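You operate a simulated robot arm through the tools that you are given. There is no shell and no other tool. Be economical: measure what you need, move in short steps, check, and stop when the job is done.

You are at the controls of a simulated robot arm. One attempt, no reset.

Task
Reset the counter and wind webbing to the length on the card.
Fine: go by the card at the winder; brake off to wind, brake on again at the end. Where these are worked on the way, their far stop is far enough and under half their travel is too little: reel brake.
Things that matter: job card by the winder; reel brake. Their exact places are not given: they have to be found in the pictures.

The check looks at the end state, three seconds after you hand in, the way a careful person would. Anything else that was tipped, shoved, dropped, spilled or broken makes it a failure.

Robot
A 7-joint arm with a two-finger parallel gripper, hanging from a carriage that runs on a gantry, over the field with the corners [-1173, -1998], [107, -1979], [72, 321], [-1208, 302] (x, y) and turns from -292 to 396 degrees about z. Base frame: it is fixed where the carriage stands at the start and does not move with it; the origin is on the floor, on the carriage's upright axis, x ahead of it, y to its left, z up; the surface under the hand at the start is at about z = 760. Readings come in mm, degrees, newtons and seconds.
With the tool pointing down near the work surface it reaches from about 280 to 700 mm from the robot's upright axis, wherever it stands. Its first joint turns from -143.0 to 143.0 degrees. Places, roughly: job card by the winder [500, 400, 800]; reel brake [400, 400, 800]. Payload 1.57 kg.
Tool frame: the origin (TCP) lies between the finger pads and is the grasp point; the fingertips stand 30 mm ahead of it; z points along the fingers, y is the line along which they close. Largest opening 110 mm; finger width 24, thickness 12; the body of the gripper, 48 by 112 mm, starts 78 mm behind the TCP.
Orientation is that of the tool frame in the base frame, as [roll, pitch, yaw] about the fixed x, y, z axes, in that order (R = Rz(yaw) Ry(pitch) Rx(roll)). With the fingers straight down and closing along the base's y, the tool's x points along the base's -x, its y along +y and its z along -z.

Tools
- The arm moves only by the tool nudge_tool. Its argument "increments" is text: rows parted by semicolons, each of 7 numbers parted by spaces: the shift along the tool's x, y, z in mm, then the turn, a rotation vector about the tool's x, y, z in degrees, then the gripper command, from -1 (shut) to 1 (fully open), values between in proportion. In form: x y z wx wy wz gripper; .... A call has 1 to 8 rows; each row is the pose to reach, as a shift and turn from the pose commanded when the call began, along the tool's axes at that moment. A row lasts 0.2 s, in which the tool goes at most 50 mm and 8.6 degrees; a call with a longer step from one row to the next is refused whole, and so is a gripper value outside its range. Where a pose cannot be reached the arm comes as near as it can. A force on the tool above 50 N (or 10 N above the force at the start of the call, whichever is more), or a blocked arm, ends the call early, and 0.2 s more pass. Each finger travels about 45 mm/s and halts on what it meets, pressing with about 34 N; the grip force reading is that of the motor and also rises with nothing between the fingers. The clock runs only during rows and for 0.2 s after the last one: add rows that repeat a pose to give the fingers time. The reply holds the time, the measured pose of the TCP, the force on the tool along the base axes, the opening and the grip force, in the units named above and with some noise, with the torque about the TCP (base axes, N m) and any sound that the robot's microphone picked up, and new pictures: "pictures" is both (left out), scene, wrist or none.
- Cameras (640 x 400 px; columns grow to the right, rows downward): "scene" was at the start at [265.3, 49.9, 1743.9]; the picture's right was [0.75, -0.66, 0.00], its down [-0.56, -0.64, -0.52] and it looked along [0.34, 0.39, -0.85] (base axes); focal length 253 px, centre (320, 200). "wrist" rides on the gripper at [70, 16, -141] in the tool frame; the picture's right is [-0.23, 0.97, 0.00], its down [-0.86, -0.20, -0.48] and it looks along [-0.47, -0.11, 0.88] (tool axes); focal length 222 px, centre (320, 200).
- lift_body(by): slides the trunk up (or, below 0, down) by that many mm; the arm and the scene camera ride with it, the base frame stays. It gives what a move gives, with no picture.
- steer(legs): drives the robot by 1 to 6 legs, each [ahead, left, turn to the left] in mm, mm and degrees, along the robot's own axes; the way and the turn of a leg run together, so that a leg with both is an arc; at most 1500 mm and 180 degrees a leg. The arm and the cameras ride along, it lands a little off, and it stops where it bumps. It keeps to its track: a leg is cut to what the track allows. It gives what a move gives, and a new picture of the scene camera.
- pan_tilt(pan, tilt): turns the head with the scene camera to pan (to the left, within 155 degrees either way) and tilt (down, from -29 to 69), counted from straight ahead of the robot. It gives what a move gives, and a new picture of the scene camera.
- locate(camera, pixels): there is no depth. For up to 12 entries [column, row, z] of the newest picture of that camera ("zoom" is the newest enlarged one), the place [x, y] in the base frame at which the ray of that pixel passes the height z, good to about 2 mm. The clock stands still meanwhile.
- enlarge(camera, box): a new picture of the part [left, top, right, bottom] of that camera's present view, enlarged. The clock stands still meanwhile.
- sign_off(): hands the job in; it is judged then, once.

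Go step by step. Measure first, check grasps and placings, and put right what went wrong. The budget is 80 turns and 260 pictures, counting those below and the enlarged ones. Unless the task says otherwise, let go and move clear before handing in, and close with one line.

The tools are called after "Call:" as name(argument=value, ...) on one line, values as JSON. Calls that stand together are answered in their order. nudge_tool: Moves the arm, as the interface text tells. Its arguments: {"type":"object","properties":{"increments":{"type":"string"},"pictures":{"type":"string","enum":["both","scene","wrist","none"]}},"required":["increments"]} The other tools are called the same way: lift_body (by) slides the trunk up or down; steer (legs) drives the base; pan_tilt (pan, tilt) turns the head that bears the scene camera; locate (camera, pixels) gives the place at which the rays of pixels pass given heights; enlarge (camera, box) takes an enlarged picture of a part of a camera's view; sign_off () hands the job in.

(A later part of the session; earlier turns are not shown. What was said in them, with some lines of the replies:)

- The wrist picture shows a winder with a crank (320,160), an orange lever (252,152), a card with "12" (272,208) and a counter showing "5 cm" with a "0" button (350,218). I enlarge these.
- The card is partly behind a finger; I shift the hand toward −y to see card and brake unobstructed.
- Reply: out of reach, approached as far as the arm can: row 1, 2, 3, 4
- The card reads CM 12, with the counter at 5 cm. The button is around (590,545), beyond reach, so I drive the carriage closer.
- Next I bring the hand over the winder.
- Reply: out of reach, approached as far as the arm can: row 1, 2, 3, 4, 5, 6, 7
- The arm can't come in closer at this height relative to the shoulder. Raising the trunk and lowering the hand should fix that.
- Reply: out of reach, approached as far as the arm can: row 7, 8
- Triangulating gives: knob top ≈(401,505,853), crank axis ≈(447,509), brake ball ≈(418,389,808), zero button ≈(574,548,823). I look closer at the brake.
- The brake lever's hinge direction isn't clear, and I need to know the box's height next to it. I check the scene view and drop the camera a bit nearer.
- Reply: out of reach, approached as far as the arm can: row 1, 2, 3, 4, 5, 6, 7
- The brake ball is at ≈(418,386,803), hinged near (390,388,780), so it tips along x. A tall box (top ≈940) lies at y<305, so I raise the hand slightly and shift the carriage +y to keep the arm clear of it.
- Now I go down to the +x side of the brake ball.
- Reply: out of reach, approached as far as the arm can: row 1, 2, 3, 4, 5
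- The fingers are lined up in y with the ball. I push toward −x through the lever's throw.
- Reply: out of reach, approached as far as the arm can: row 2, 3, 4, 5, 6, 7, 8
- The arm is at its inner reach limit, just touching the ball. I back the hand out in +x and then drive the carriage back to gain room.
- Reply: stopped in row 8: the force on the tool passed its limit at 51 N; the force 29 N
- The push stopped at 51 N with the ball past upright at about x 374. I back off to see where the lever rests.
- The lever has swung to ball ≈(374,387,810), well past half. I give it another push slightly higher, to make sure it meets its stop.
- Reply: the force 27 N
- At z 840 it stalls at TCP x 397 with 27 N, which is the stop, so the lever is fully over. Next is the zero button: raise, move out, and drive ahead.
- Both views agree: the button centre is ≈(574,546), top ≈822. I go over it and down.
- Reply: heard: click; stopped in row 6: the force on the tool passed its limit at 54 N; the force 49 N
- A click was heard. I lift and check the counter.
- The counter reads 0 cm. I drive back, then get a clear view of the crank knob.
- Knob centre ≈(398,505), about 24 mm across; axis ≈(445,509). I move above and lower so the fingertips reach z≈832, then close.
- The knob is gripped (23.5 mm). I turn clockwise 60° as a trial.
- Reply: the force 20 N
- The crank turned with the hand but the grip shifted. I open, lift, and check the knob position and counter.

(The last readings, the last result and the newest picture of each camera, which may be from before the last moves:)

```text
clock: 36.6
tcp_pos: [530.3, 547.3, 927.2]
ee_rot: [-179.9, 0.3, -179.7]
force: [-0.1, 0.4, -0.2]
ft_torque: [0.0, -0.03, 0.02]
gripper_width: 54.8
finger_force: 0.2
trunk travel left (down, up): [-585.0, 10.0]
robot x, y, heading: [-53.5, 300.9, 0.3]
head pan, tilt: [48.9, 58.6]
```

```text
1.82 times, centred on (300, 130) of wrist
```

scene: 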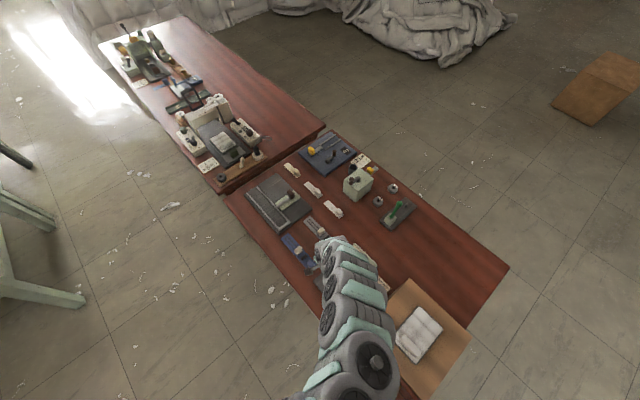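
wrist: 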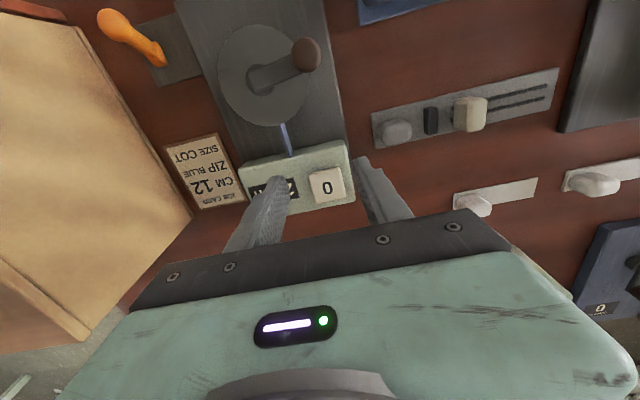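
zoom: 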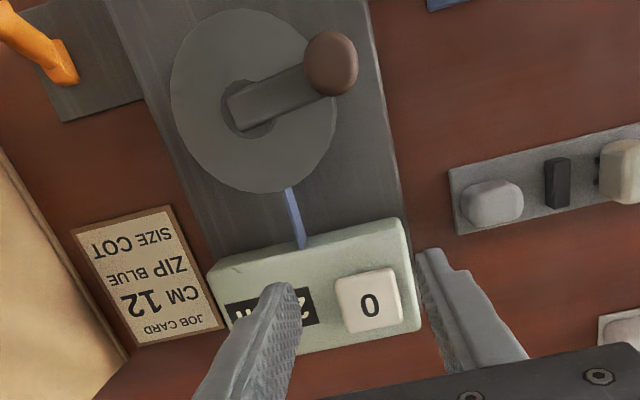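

The crank is now around +y and the counter shows "2…". I shift −y to read it in full.

Call:
nudge_tool(increments="-20 -20 -20 0 0 0 -0.4; -40 -45 -40 0 0 0 -0.4; -40 -45 -40 0 0 0 -0.4", pictures="wrist")

Call:
enlarge(camera="wrist", box=[180, 0, 460, 200])

```text
clock: 37.4
tcp_pos: [568.6, 503.2, 967.0]
ee_rot: [-179.8, 0.4, -179.7]
force: [0.3, -0.8, 0.4]
ft_torque: [0.01, 0.0, 0.01]
gripper_width: 32.7
finger_force: 0.0
trunk travel left (down, up): [-585.0, 10.0]
robot x, y, heading: [-55.9, 299.8, 0.1]
head pan, tilt: [48.9, 58.6]
```

wrist: 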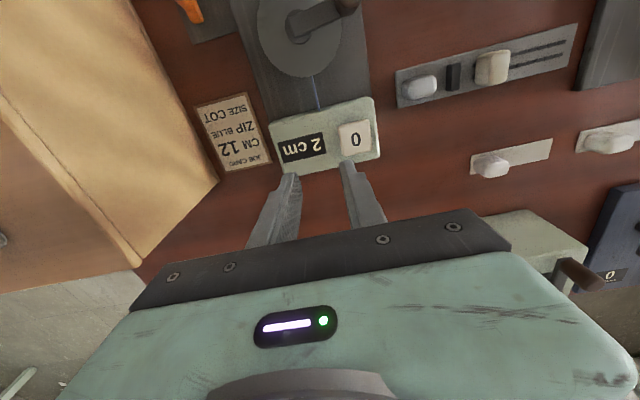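

```text
2.00 times, centred on (320, 100) of wrist
```

zoom: 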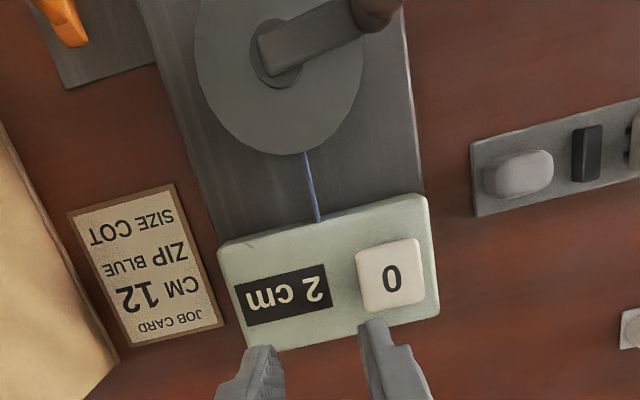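

The counter reads 2 cm and the knob is at about 95° (from 184°), so clockwise counts up at roughly 45°/cm. Pushing the knob from behind with closed fingers will be cleaner; I go behind it at ≈(410,543).

Call:
nudge_tool(increments="40 10 16 0 0 0 -1; 80 20 32 0 0 0 -1; 120 30 50 0 0 0 -1; 157 39 67 0 0 0 -1; 159 40 67 0 0 0 -1; 159 40 90 0 0 0 -1; 159 40 107 0 0 0 -1; 159 40 107 0 0 0 -1", pictures="wrist")

Call:
enlarge(camera="wrist", box=[200, 60, 440, 240])

```text
clock: 39.2
tcp_pos: [410.7, 541.7, 860.6]
ee_rot: [-179.8, 0.4, -179.6]
force: [-0.6, 0.1, -0.6]
ft_torque: [-0.01, 0.0, 0.02]
gripper_width: 0.1
finger_force: 21.4
trunk travel left (down, up): [-585.0, 10.0]
robot x, y, heading: [-54.5, 299.7, 0.1]
head pan, tilt: [48.9, 58.6]
```

wrist: 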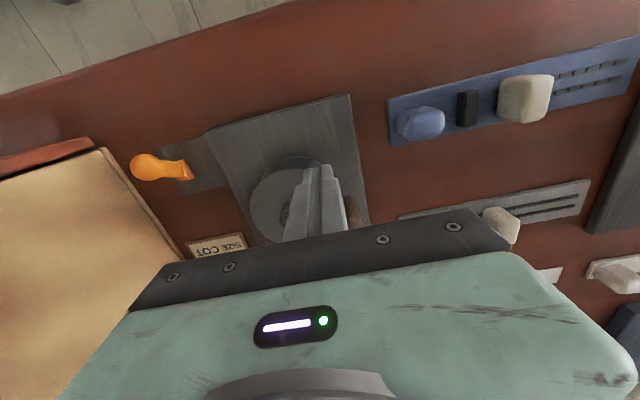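

```text
2.22 times, centred on (320, 150) of wrist
```

zoom: 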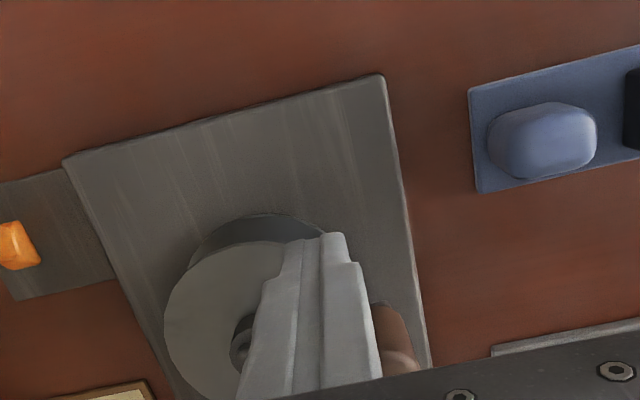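

The fingers sit just behind the knob. I sweep the finger centre from 136° to 52°, clockwise.

Call:
nudge_tool(increments="-8.6 5.4 0 0 0 0 -1; -17.1 10 0 0 0 0 -1; -26.3 12.6 0 0 0 0 -1; -35.9 13.3 0 0 0 0 -1; -45.4 11.9 0 0 0 0 -1; -54.5 8.6 0 0 0 0 -1; -62.6 3.5 0 0 0 0 -1; -62.6 3.5 0 0 0 0 -1", pictures="both")

Call:
enlarge(camera="wrist", box=[200, 60, 440, 240])

Call:
enlarge(camera="scene", box=[280, 220, 400, 330])

```text
clock: 41.0
tcp_pos: [472.0, 542.8, 858.8]
ee_rot: [-179.7, 0.1, -179.8]
force: [-14.3, -7.7, 20.7]
ft_torque: [-0.23, -0.38, -0.29]
gripper_width: 0.0
finger_force: 21.5
trunk travel left (down, up): [-585.0, 10.0]
robot x, y, heading: [-55.0, 300.3, 0.4]
head pan, tilt: [48.9, 58.6]
```

scene: 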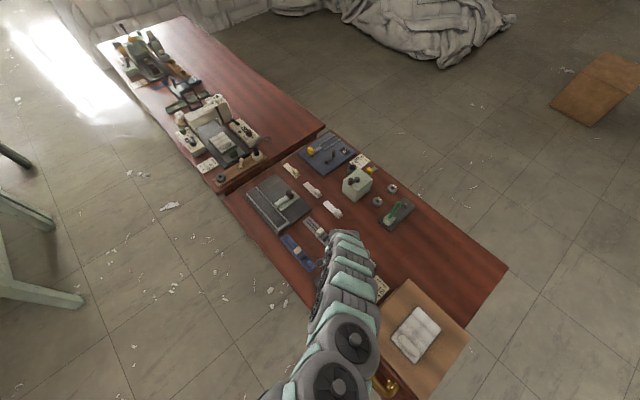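
wrist: 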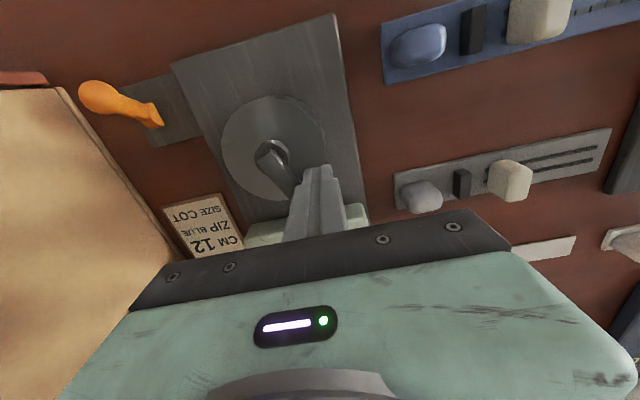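

```text
2.22 times, centred on (320, 150) of wrist
```

zoom: 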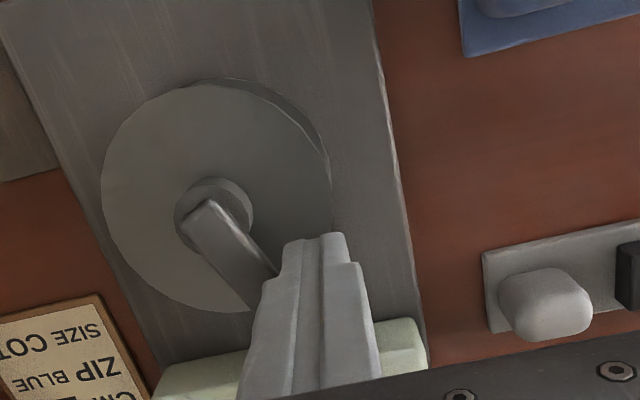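

```text
3.64 times, centred on (340, 275) of scene
```

zoom: 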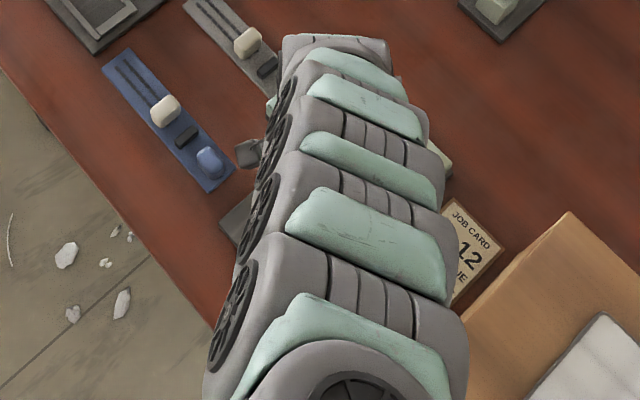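

The knob is following well. I raise 3 mm to ease the vertical contact and continue to −32°.

Call:
nudge_tool(increments="-6.9 -6.6 -3 0 0 0 -1; -12.3 -14.6 -3 0 0 0 -1; -15.9 -23.5 -3 0 0 0 -1; -17.6 -33 -3 0 0 0 -1; -17.3 -42.6 -3 0 0 0 -1; -14.9 -51.9 -3 0 0 0 -1; -10.7 -60.6 -3 0 0 0 -1; -10.7 -60.6 -3 0 0 0 -1", pictures="wrist")

Call:
enlarge(camera="wrist", box=[200, 40, 440, 240])

```text
clock: 42.8
tcp_pos: [483.0, 484.4, 863.1]
ee_rot: [-179.8, 0.4, -179.7]
force: [0.0, 0.5, -0.5]
ft_torque: [-0.01, 0.04, -0.02]
gripper_width: 0.0
finger_force: 21.4
trunk travel left (down, up): [-585.0, 10.0]
robot x, y, heading: [-53.0, 304.7, 0.0]
head pan, tilt: [48.9, 58.6]
```

wrist: 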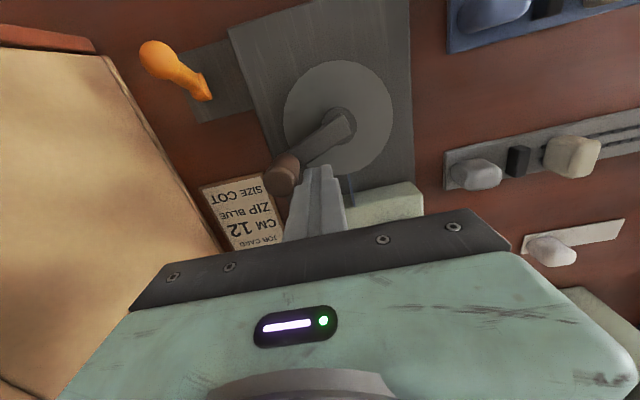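

```text
2.00 times, centred on (320, 140) of wrist
```

zoom: 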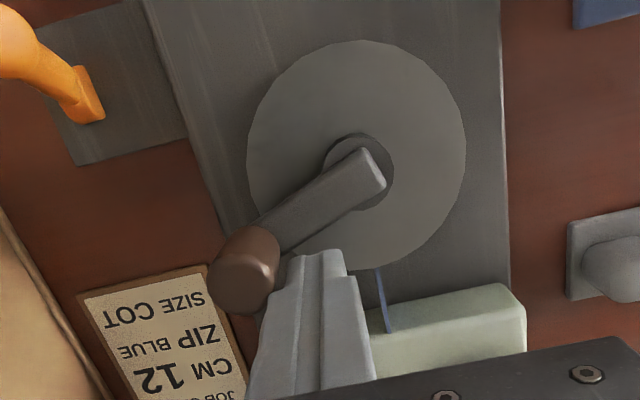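

Knob now at about −62° (≈246° total). I lift and read the counter to calibrate.

Call:
nudge_tool(increments="0 2 -30 0 0 0 -1; -30 10 -70 0 0 0 -1; -70 20 -100 0 0 0 -1; -85 20 -105 0 0 0 -1; -85 20 -105 0 0 0 -1", pictures="wrist")

Call:
enlarge(camera="wrist", box=[180, 0, 460, 200])

```text
refused: row 2 steps farther than a row can; nothing moved
```

```text
2.00 times, centred on (320, 100) of wrist
```

zoom: 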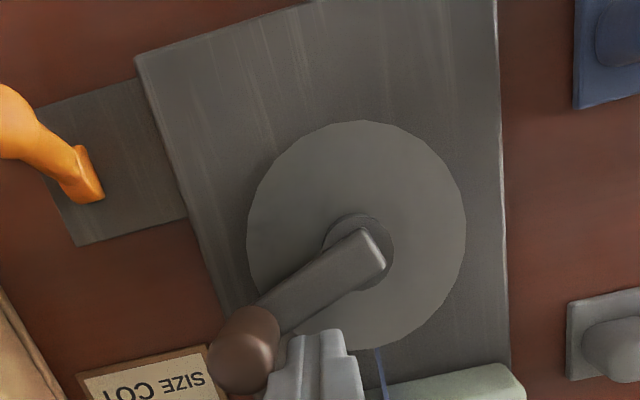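

Call:
nudge_tool(increments="0 2 -35 0 0 0 -1; -20 8 -70 0 0 0 -1; -50 15 -95 0 0 0 -1; -85 20 -105 0 0 0 -1; -85 20 -105 0 0 0 -1", pictures="wrist")

Call:
enlarge(camera="wrist", box=[180, 0, 460, 200])

```text
clock: 44.0
tcp_pos: [568.5, 507.2, 968.3]
ee_rot: [-179.9, 0.3, -179.7]
force: [-0.3, 0.6, -0.8]
ft_torque: [0.01, 0.0, 0.02]
gripper_width: 0.0
finger_force: 21.2
trunk travel left (down, up): [-585.0, 10.0]
robot x, y, heading: [-51.4, 298.0, 0.1]
head pan, tilt: [48.9, 58.6]
```

wrist: 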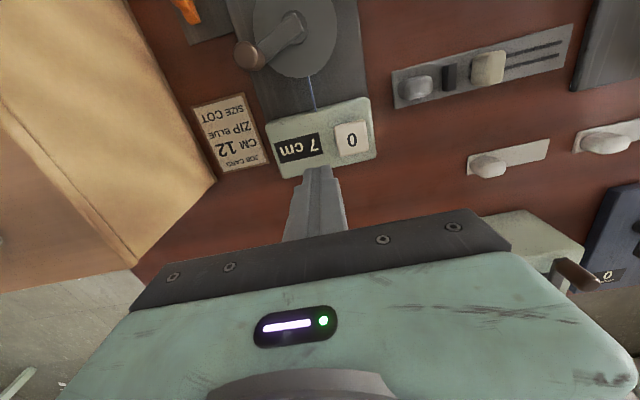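

```text
2.00 times, centred on (320, 100) of wrist
```

zoom: 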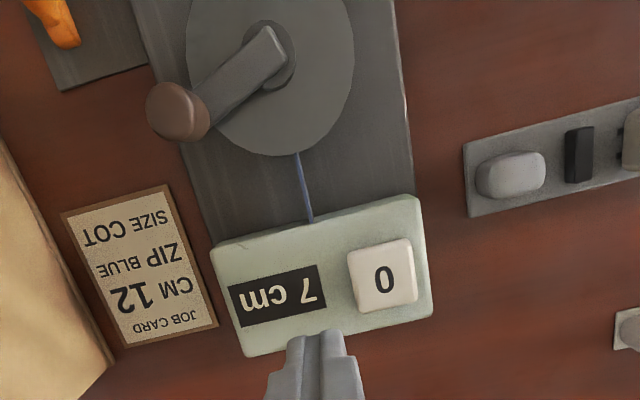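

7 cm at ≈254° total gives 36°/cm, so 12 cm lies at knob ≈112° (−248°). I return behind the knob at −30°.

Call:
nudge_tool(increments="40 -10 20 0 0 0 -1; 70 -18 50 0 0 0 -1; 83 -21 80 0 0 0 -1; 83 -21 105 0 0 0 -1; 83 -21 105 0 0 0 -1", pictures="none")

```text
clock: 45.2
tcp_pos: [485.7, 485.0, 864.2]
ee_rot: [-179.8, 0.4, -179.7]
force: [0.5, 0.2, 0.3]
ft_torque: [0.01, 0.0, 0.0]
gripper_width: 0.3
finger_force: 21.5
trunk travel left (down, up): [-585.0, 10.0]
robot x, y, heading: [-54.2, 297.2, 0.2]
head pan, tilt: [48.9, 58.6]
```

Call:
nudge_tool(increments="6.3 -8 0 0 0 0 -1; 13.5 -14.4 0 0 0 0 -1; 21.8 -19.2 0 0 0 0 -1; 30.9 -22.2 0 0 0 0 -1; 40.5 -23.2 0 0 0 0 -1; 50.1 -22.2 0 0 0 0 -1; 59.2 -19.2 0 0 0 0 -1; 59.2 -19.2 0 0 0 0 -1", pictures="wrist")

Call:
enlarge(camera="wrist", box=[200, 60, 440, 240])

```text
clock: 47.0
tcp_pos: [427.9, 464.7, 863.2]
ee_rot: [-179.7, 0.3, -179.8]
force: [-0.3, 0.2, -0.1]
ft_torque: [0.01, 0.0, -0.02]
gripper_width: 0.0
finger_force: 21.1
trunk travel left (down, up): [-585.0, 10.0]
robot x, y, heading: [-57.7, 298.9, 0.2]
head pan, tilt: [48.9, 58.6]
```

wrist: 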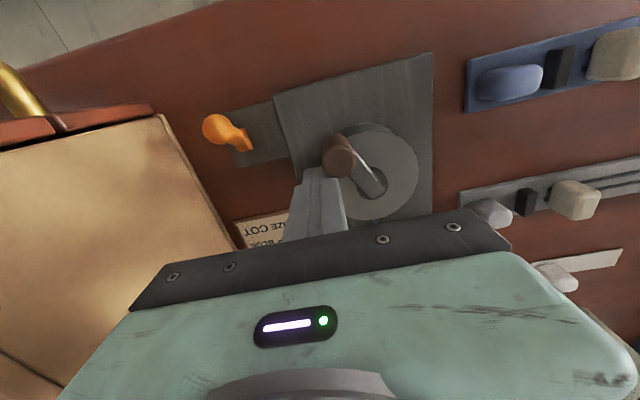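

```text
2.22 times, centred on (320, 150) of wrist
```

zoom: 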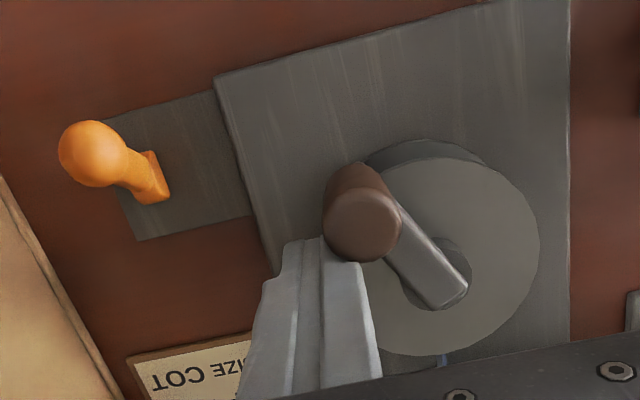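

Knob at about −142°. I sweep on to finger −200°, which puts the knob just short of target.

Call:
nudge_tool(increments="8.3 4.8 0 0 0 0 -1; 15.5 11.2 0 0 0 0 -1; 21.1 19 0 0 0 0 -1; 25 27.8 0 0 0 0 -1; 27 37.2 0 0 0 0 -1; 27 46.8 0 0 0 0 -1; 24.5 57.7 0 0 0 0 -1; 24.5 57.7 0 0 0 0 -1", pictures="none")

Call:
nudge_tool(increments="0 0 -35 0 0 0 -1; -30 0 -65 0 0 0 -1; -75 0 -65 0 0 0 -1; -115 0 -80 0 0 0 -1; -150 0 -105 0 0 0 -1; -165 -17 -105 0 0 0 -1; -165 -17 -105 0 0 0 -1", pictures="wrist")

Call:
enlarge(camera="wrist", box=[180, 0, 460, 200])

```text
clock: 48.8
tcp_pos: [402.2, 521.9, 863.2]
ee_rot: [-179.8, 0.4, -179.7]
force: [1.9, -2.1, 1.0]
ft_torque: [0.02, 0.01, -0.05]
gripper_width: 0.0
finger_force: 21.5
trunk travel left (down, up): [-585.0, 10.0]
robot x, y, heading: [-56.9, 299.8, 0.2]
head pan, tilt: [48.9, 58.6]
```

```text
clock: 50.4
tcp_pos: [567.0, 506.4, 968.5]
ee_rot: [-179.8, 0.3, -179.7]
force: [-0.2, 0.5, -0.6]
ft_torque: [0.02, -0.03, -0.01]
gripper_width: 0.0
finger_force: 21.5
trunk travel left (down, up): [-585.0, 10.0]
robot x, y, heading: [-57.0, 300.3, 0.2]
head pan, tilt: [48.9, 58.6]
```

wrist: 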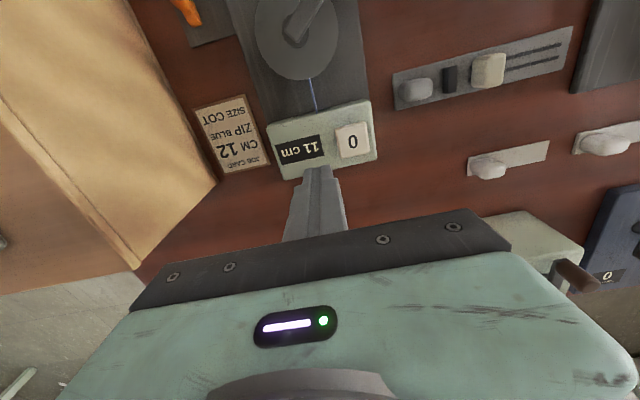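

```text
2.00 times, centred on (320, 100) of wrist
```

zoom: 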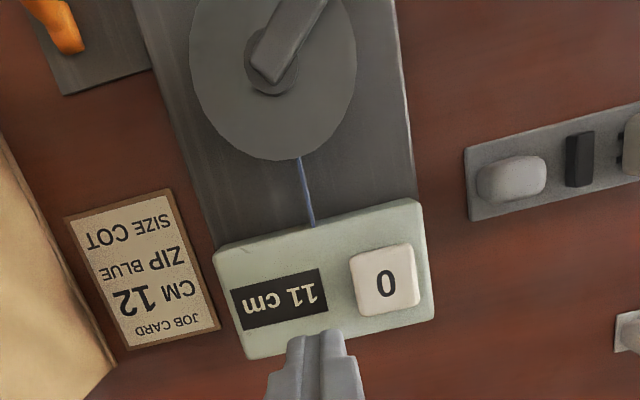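

11 cm, at roughly 11.4. I go back behind the knob and push about 25° more.

Call:
nudge_tool(increments="15 0 0 0 0 0 -1; 50 2 25 0 0 0 -1; 90 4 40 0 0 0 -1; 130 5 40 0 0 0 -1; 167 5 45 0 0 0 -1; 167 5 75 0 0 0 -1; 167 5 105 0 0 0 -1; 167 5 105 0 0 0 -1", pictures="wrist")

Call:
enlarge(camera="wrist", box=[200, 60, 440, 240])

```text
clock: 52.2
tcp_pos: [401.3, 508.5, 863.1]
ee_rot: [-179.7, 0.4, -179.7]
force: [-0.6, -0.4, -0.1]
ft_torque: [-0.03, 0.02, 0.0]
gripper_width: 0.3
finger_force: 21.8
trunk travel left (down, up): [-585.0, 10.0]
robot x, y, heading: [-54.1, 298.6, 0.2]
head pan, tilt: [48.9, 58.6]
```

wrist: 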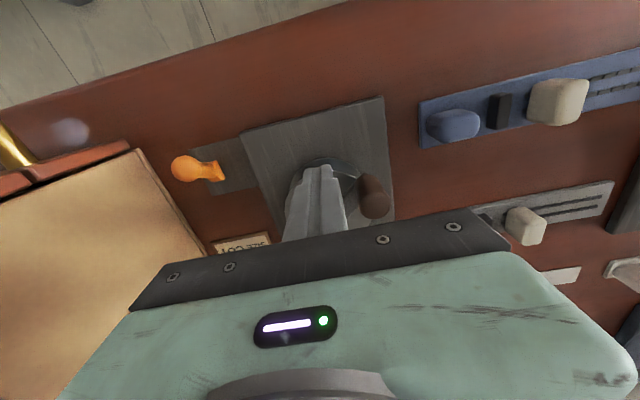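

```text
2.22 times, centred on (320, 150) of wrist
```

zoom: 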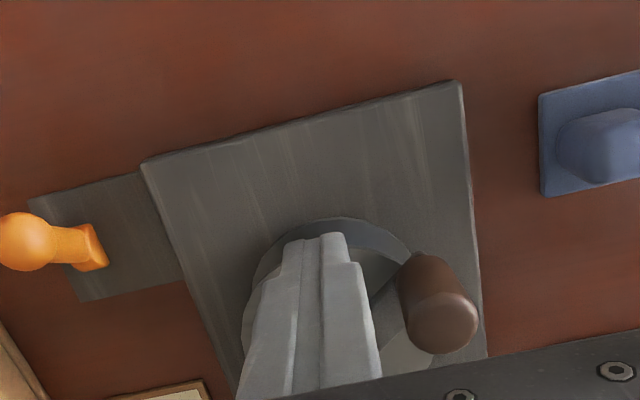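

Call:
nudge_tool(increments="0.5 9 0 0 0 0 -1; -1 13 0 0 0 0 -1; -2.5 17 0 0 0 0 -1; -4.5 20.5 0 0 0 0 -1; -6.5 23.5 0 0 0 0 -1; -8.3 26 0 0 0 0 -1; -8.3 26 0 0 0 0 -1", pictures="wrist")

Call:
nudge_tool(increments="0 0 -35 0 0 0 -1; -30 0 -65 0 0 0 -1; -75 0 -65 0 0 0 -1; -115 0 -80 0 0 0 -1; -150 0 -105 0 0 0 -1; -158 -30 -105 0 0 0 -1; -158 -30 -105 0 0 0 -1", pictures="wrist")

Call:
enlarge(camera="wrist", box=[180, 0, 460, 200])

```text
clock: 53.8
tcp_pos: [411.1, 536.1, 861.9]
ee_rot: [-179.9, 0.4, -179.6]
force: [0.8, 0.1, 0.0]
ft_torque: [-0.02, 0.04, -0.04]
gripper_width: 0.0
finger_force: 21.1
trunk travel left (down, up): [-585.0, 10.0]
robot x, y, heading: [-56.4, 298.3, 0.3]
head pan, tilt: [48.9, 58.6]
```

wrist: 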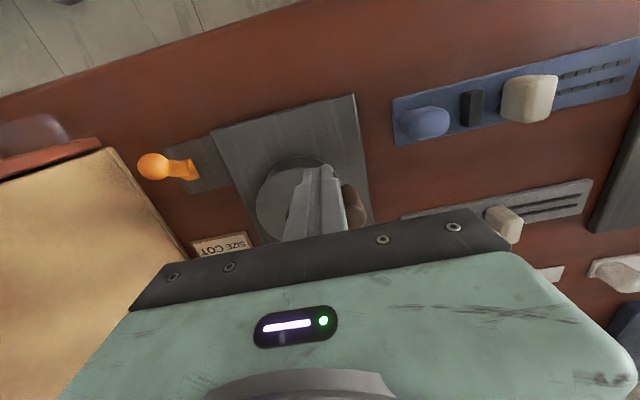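

```text
clock: 55.4
tcp_pos: [566.1, 508.6, 969.1]
ee_rot: [-179.8, 0.5, -179.8]
force: [0.0, 0.6, -0.4]
ft_torque: [0.0, 0.02, 0.0]
gripper_width: 0.0
finger_force: 21.2
trunk travel left (down, up): [-585.0, 10.0]
robot x, y, heading: [-56.7, 302.6, 0.2]
head pan, tilt: [48.9, 58.6]
```

wrist: 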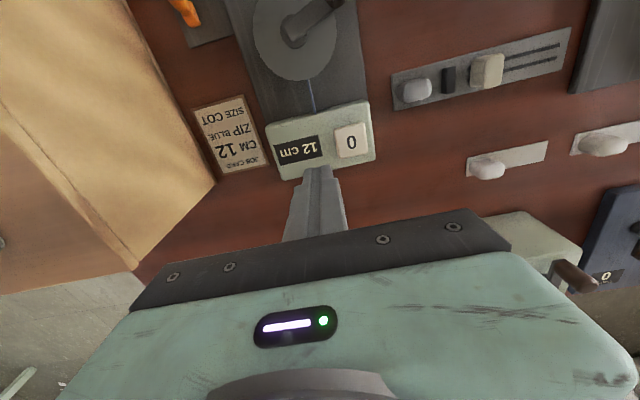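

```text
2.00 times, centred on (320, 100) of wrist
```

zoom: 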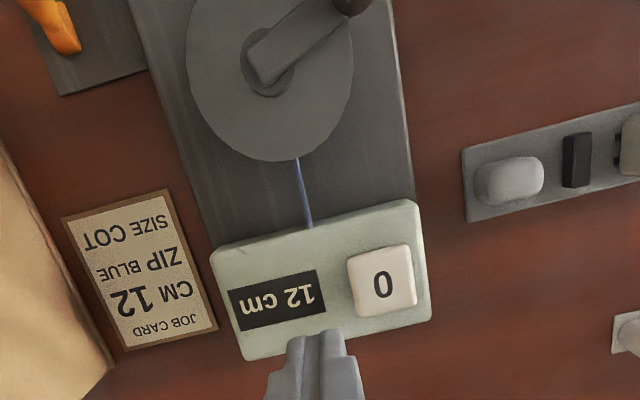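

The counter reads 12 cm. Now the brake goes back on: I drive back so the hand can get to the −x side of the lever.

Call:
steer(legs=[[-120, 0, 0]])

Call:
nudge_tool(increments="15 -38 10 0 0 0 -1; 30 -76 20 0 0 0 -1; 50 -110 30 0 0 0 -1; 80 -121 50 0 0 0 -1; 106 -121 70 0 0 0 -1; 106 -121 85 0 0 0 -1; 106 -121 85 0 0 0 -1", pictures="both")

```text
clock: 56.6
tcp_pos: [446.9, 508.2, 968.5]
ee_rot: [-179.8, 0.5, -179.8]
force: [0.1, 0.1, -0.3]
ft_torque: [0.0, 0.02, -0.04]
gripper_width: 0.0
finger_force: 21.2
trunk travel left (down, up): [-585.0, 10.0]
robot x, y, heading: [-171.2, 300.2, 0.1]
head pan, tilt: [48.9, 58.6]
```

scene: 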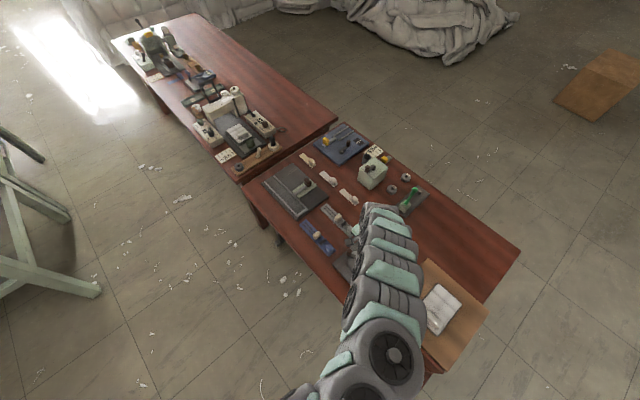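

```text
clock: 58.2
tcp_pos: [340.7, 384.9, 881.7]
ee_rot: [-179.8, 0.3, -179.8]
force: [-0.1, 0.5, 0.0]
ft_torque: [0.01, 0.0, 0.01]
gripper_width: 0.0
finger_force: 21.4
trunk travel left (down, up): [-585.0, 10.0]
robot x, y, heading: [-174.6, 299.1, 0.2]
head pan, tilt: [48.9, 58.6]
```

scene: 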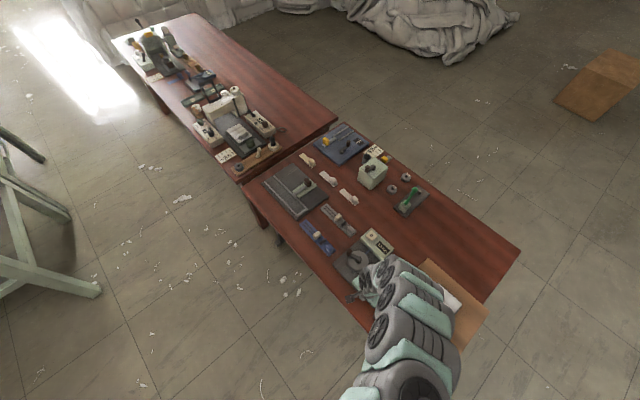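
wrist: 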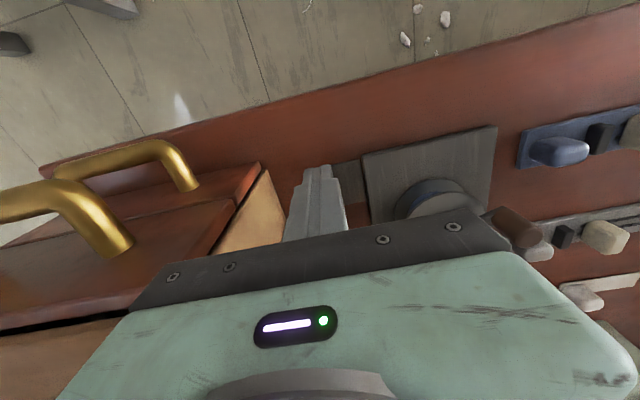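

The hand is above the −x side of the lever. I lower it and look before pushing.

Call:
nudge_tool(increments="0 2 20 0 0 0 -1; 0 2 38 0 0 0 -1; 0 2 51 0 0 0 -1; 0 2 51 0 0 0 -1", pictures="both")

Call:
enlarge(camera="scene", box=[310, 220, 430, 340])

```text
clock: 59.2
tcp_pos: [341.0, 388.5, 832.1]
ee_rot: [-179.8, 0.2, -179.8]
force: [0.1, 0.5, -0.4]
ft_torque: [0.03, -0.01, 0.01]
gripper_width: 0.0
finger_force: 21.3
trunk travel left (down, up): [-585.0, 10.0]
robot x, y, heading: [-176.0, 297.6, 0.1]
head pan, tilt: [48.9, 58.6]
```

scene: 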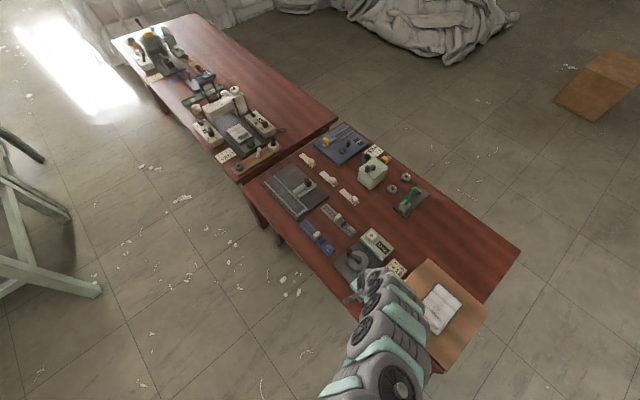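
wrist: 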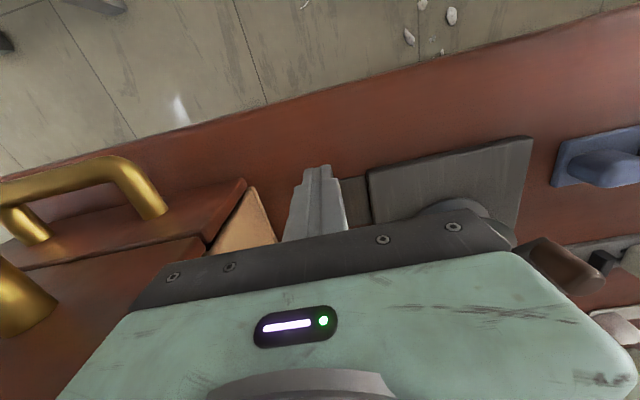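

```text
3.33 times, centred on (370, 280) of scene
```

zoom: 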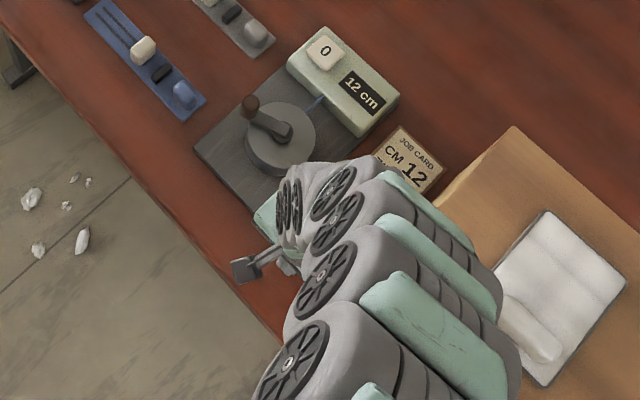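

The counter shows 12 cm in the scene too. I push the lever back toward +x.

Call:
nudge_tool(increments="-12 0 0 0 0 0 -1; -22 0 0 0 0 0 -1; -30 0 0 0 0 0 -1; -38 0 0 0 0 0 -1; -46 0 0 0 0 0 -1; -53 0 0 0 0 0 -1; -60 0 0 0 0 0 -1; -64 0 0 0 0 0 -1", pictures="scene")

Call:
enlarge(camera="scene", box=[310, 220, 430, 340])

```text
clock: 60.8
tcp_pos: [389.3, 386.9, 829.6]
ee_rot: [-179.6, -0.7, -179.7]
force: [-17.8, -2.1, 18.9]
ft_torque: [-0.25, 0.33, 0.03]
gripper_width: 0.2
finger_force: 21.4
trunk travel left (down, up): [-585.0, 10.0]
robot x, y, heading: [-172.3, 300.6, 0.1]
head pan, tilt: [48.9, 58.6]
stopped in row 7: the force on the tool passed its limit at 59 N (the readings are from after the stop); the commanded pose is now the measured one
```

scene: 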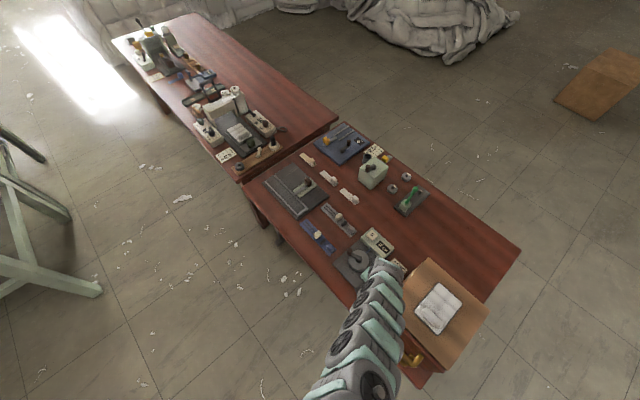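

```text
3.33 times, centred on (370, 280) of scene
```

zoom: 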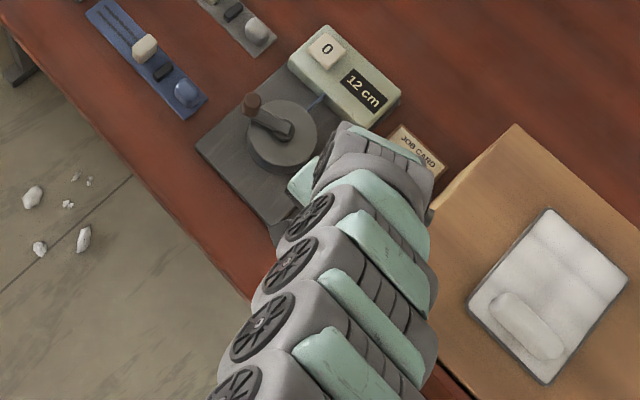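

It stopped at TCP x≈389 with an upward force component, perhaps fingertip on the hub. I back off a little, raise 6 mm, and push again.

Call:
nudge_tool(increments="8 0 0 0 0 0 -1; 8 0 -6 0 0 0 -1; 0 0 -6 0 0 0 -1; -5 0 -6 0 0 0 -1; -9 0 -6 0 0 0 -1; -12 0 -6 0 0 0 -1; -15 0 -6 0 0 0 -1", pictures="none")

Call:
nudge_tool(increments="12 0 0 0 0 0 -1; 12 0 -35 0 0 0 -1; 12 0 -70 0 0 0 -1; 0 10 -95 0 0 0 -1; -45 20 -100 0 0 0 -1; -90 20 -100 0 0 0 -1; -90 20 -100 0 0 0 -1", pictures="wrist")

Call:
enlarge(camera="wrist", box=[220, 40, 460, 220])

```text
clock: 61.9
tcp_pos: [393.3, 388.4, 834.7]
ee_rot: [-179.6, -1.2, -179.8]
force: [-18.9, -1.8, 20.9]
ft_torque: [-0.21, 0.36, 0.0]
gripper_width: 0.0
finger_force: 21.1
trunk travel left (down, up): [-585.0, 10.0]
robot x, y, heading: [-173.3, 299.8, -0.1]
head pan, tilt: [48.9, 58.6]
stopped in row 5: the force on the tool passed its limit at 56 N (the readings are from after the stop); the commanded pose is now the measured one
```

```text
clock: 63.5
tcp_pos: [486.0, 409.0, 933.9]
ee_rot: [-179.7, -1.0, -179.6]
force: [-1.8, 0.6, -1.0]
ft_torque: [-0.02, -0.23, 0.03]
gripper_width: 0.1
finger_force: 21.3
trunk travel left (down, up): [-585.0, 10.0]
robot x, y, heading: [-174.2, 299.0, 0.2]
head pan, tilt: [48.9, 58.6]
```

wrist: 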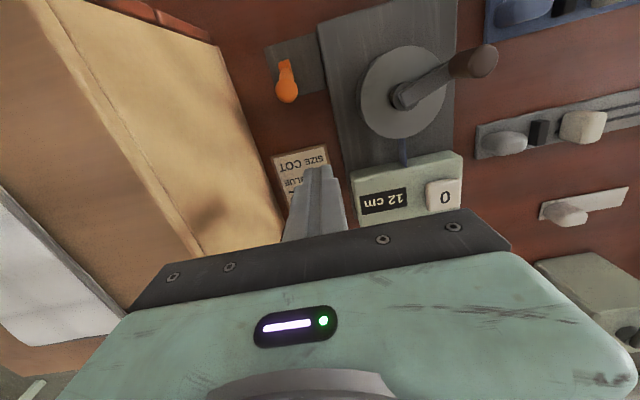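

```text
2.22 times, centred on (340, 130) of wrist
```

zoom: 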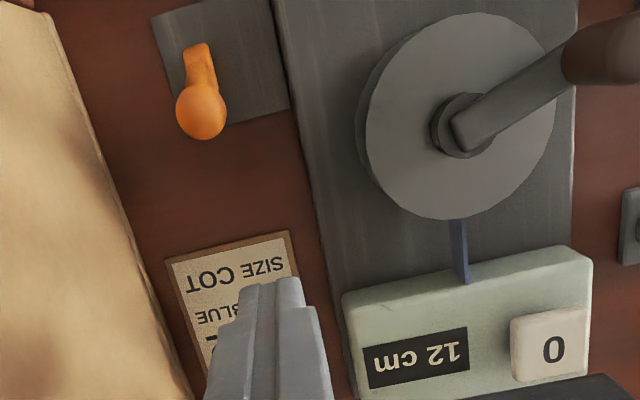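

The lever is back on the +x side and the counter still shows 12 cm. I compare the ball's position with the original (418,386).

Call:
locate(camera="zoom", pixels=[[201, 110, 803], [201, 110, 808], [201, 70, 785]])

```text
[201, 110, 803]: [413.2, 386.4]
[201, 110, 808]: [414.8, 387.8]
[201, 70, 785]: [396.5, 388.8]
```

The ball is at ≈414–415, within measuring error of its original braked position. It met a firm stop twice at over 50 N, the counter reads 12 cm, and the hand is clear, so I hand in.

Call:
sign_off()

```text
The job is handed in.
```

I reset the counter to 0, released the brake, wound 12 cm of webbing to match the card, and put the brake back on with the hand clear. The brake lever read about 3–4 mm short of where it started, but it met firm resistance on both pushes, so I took that as its stop.
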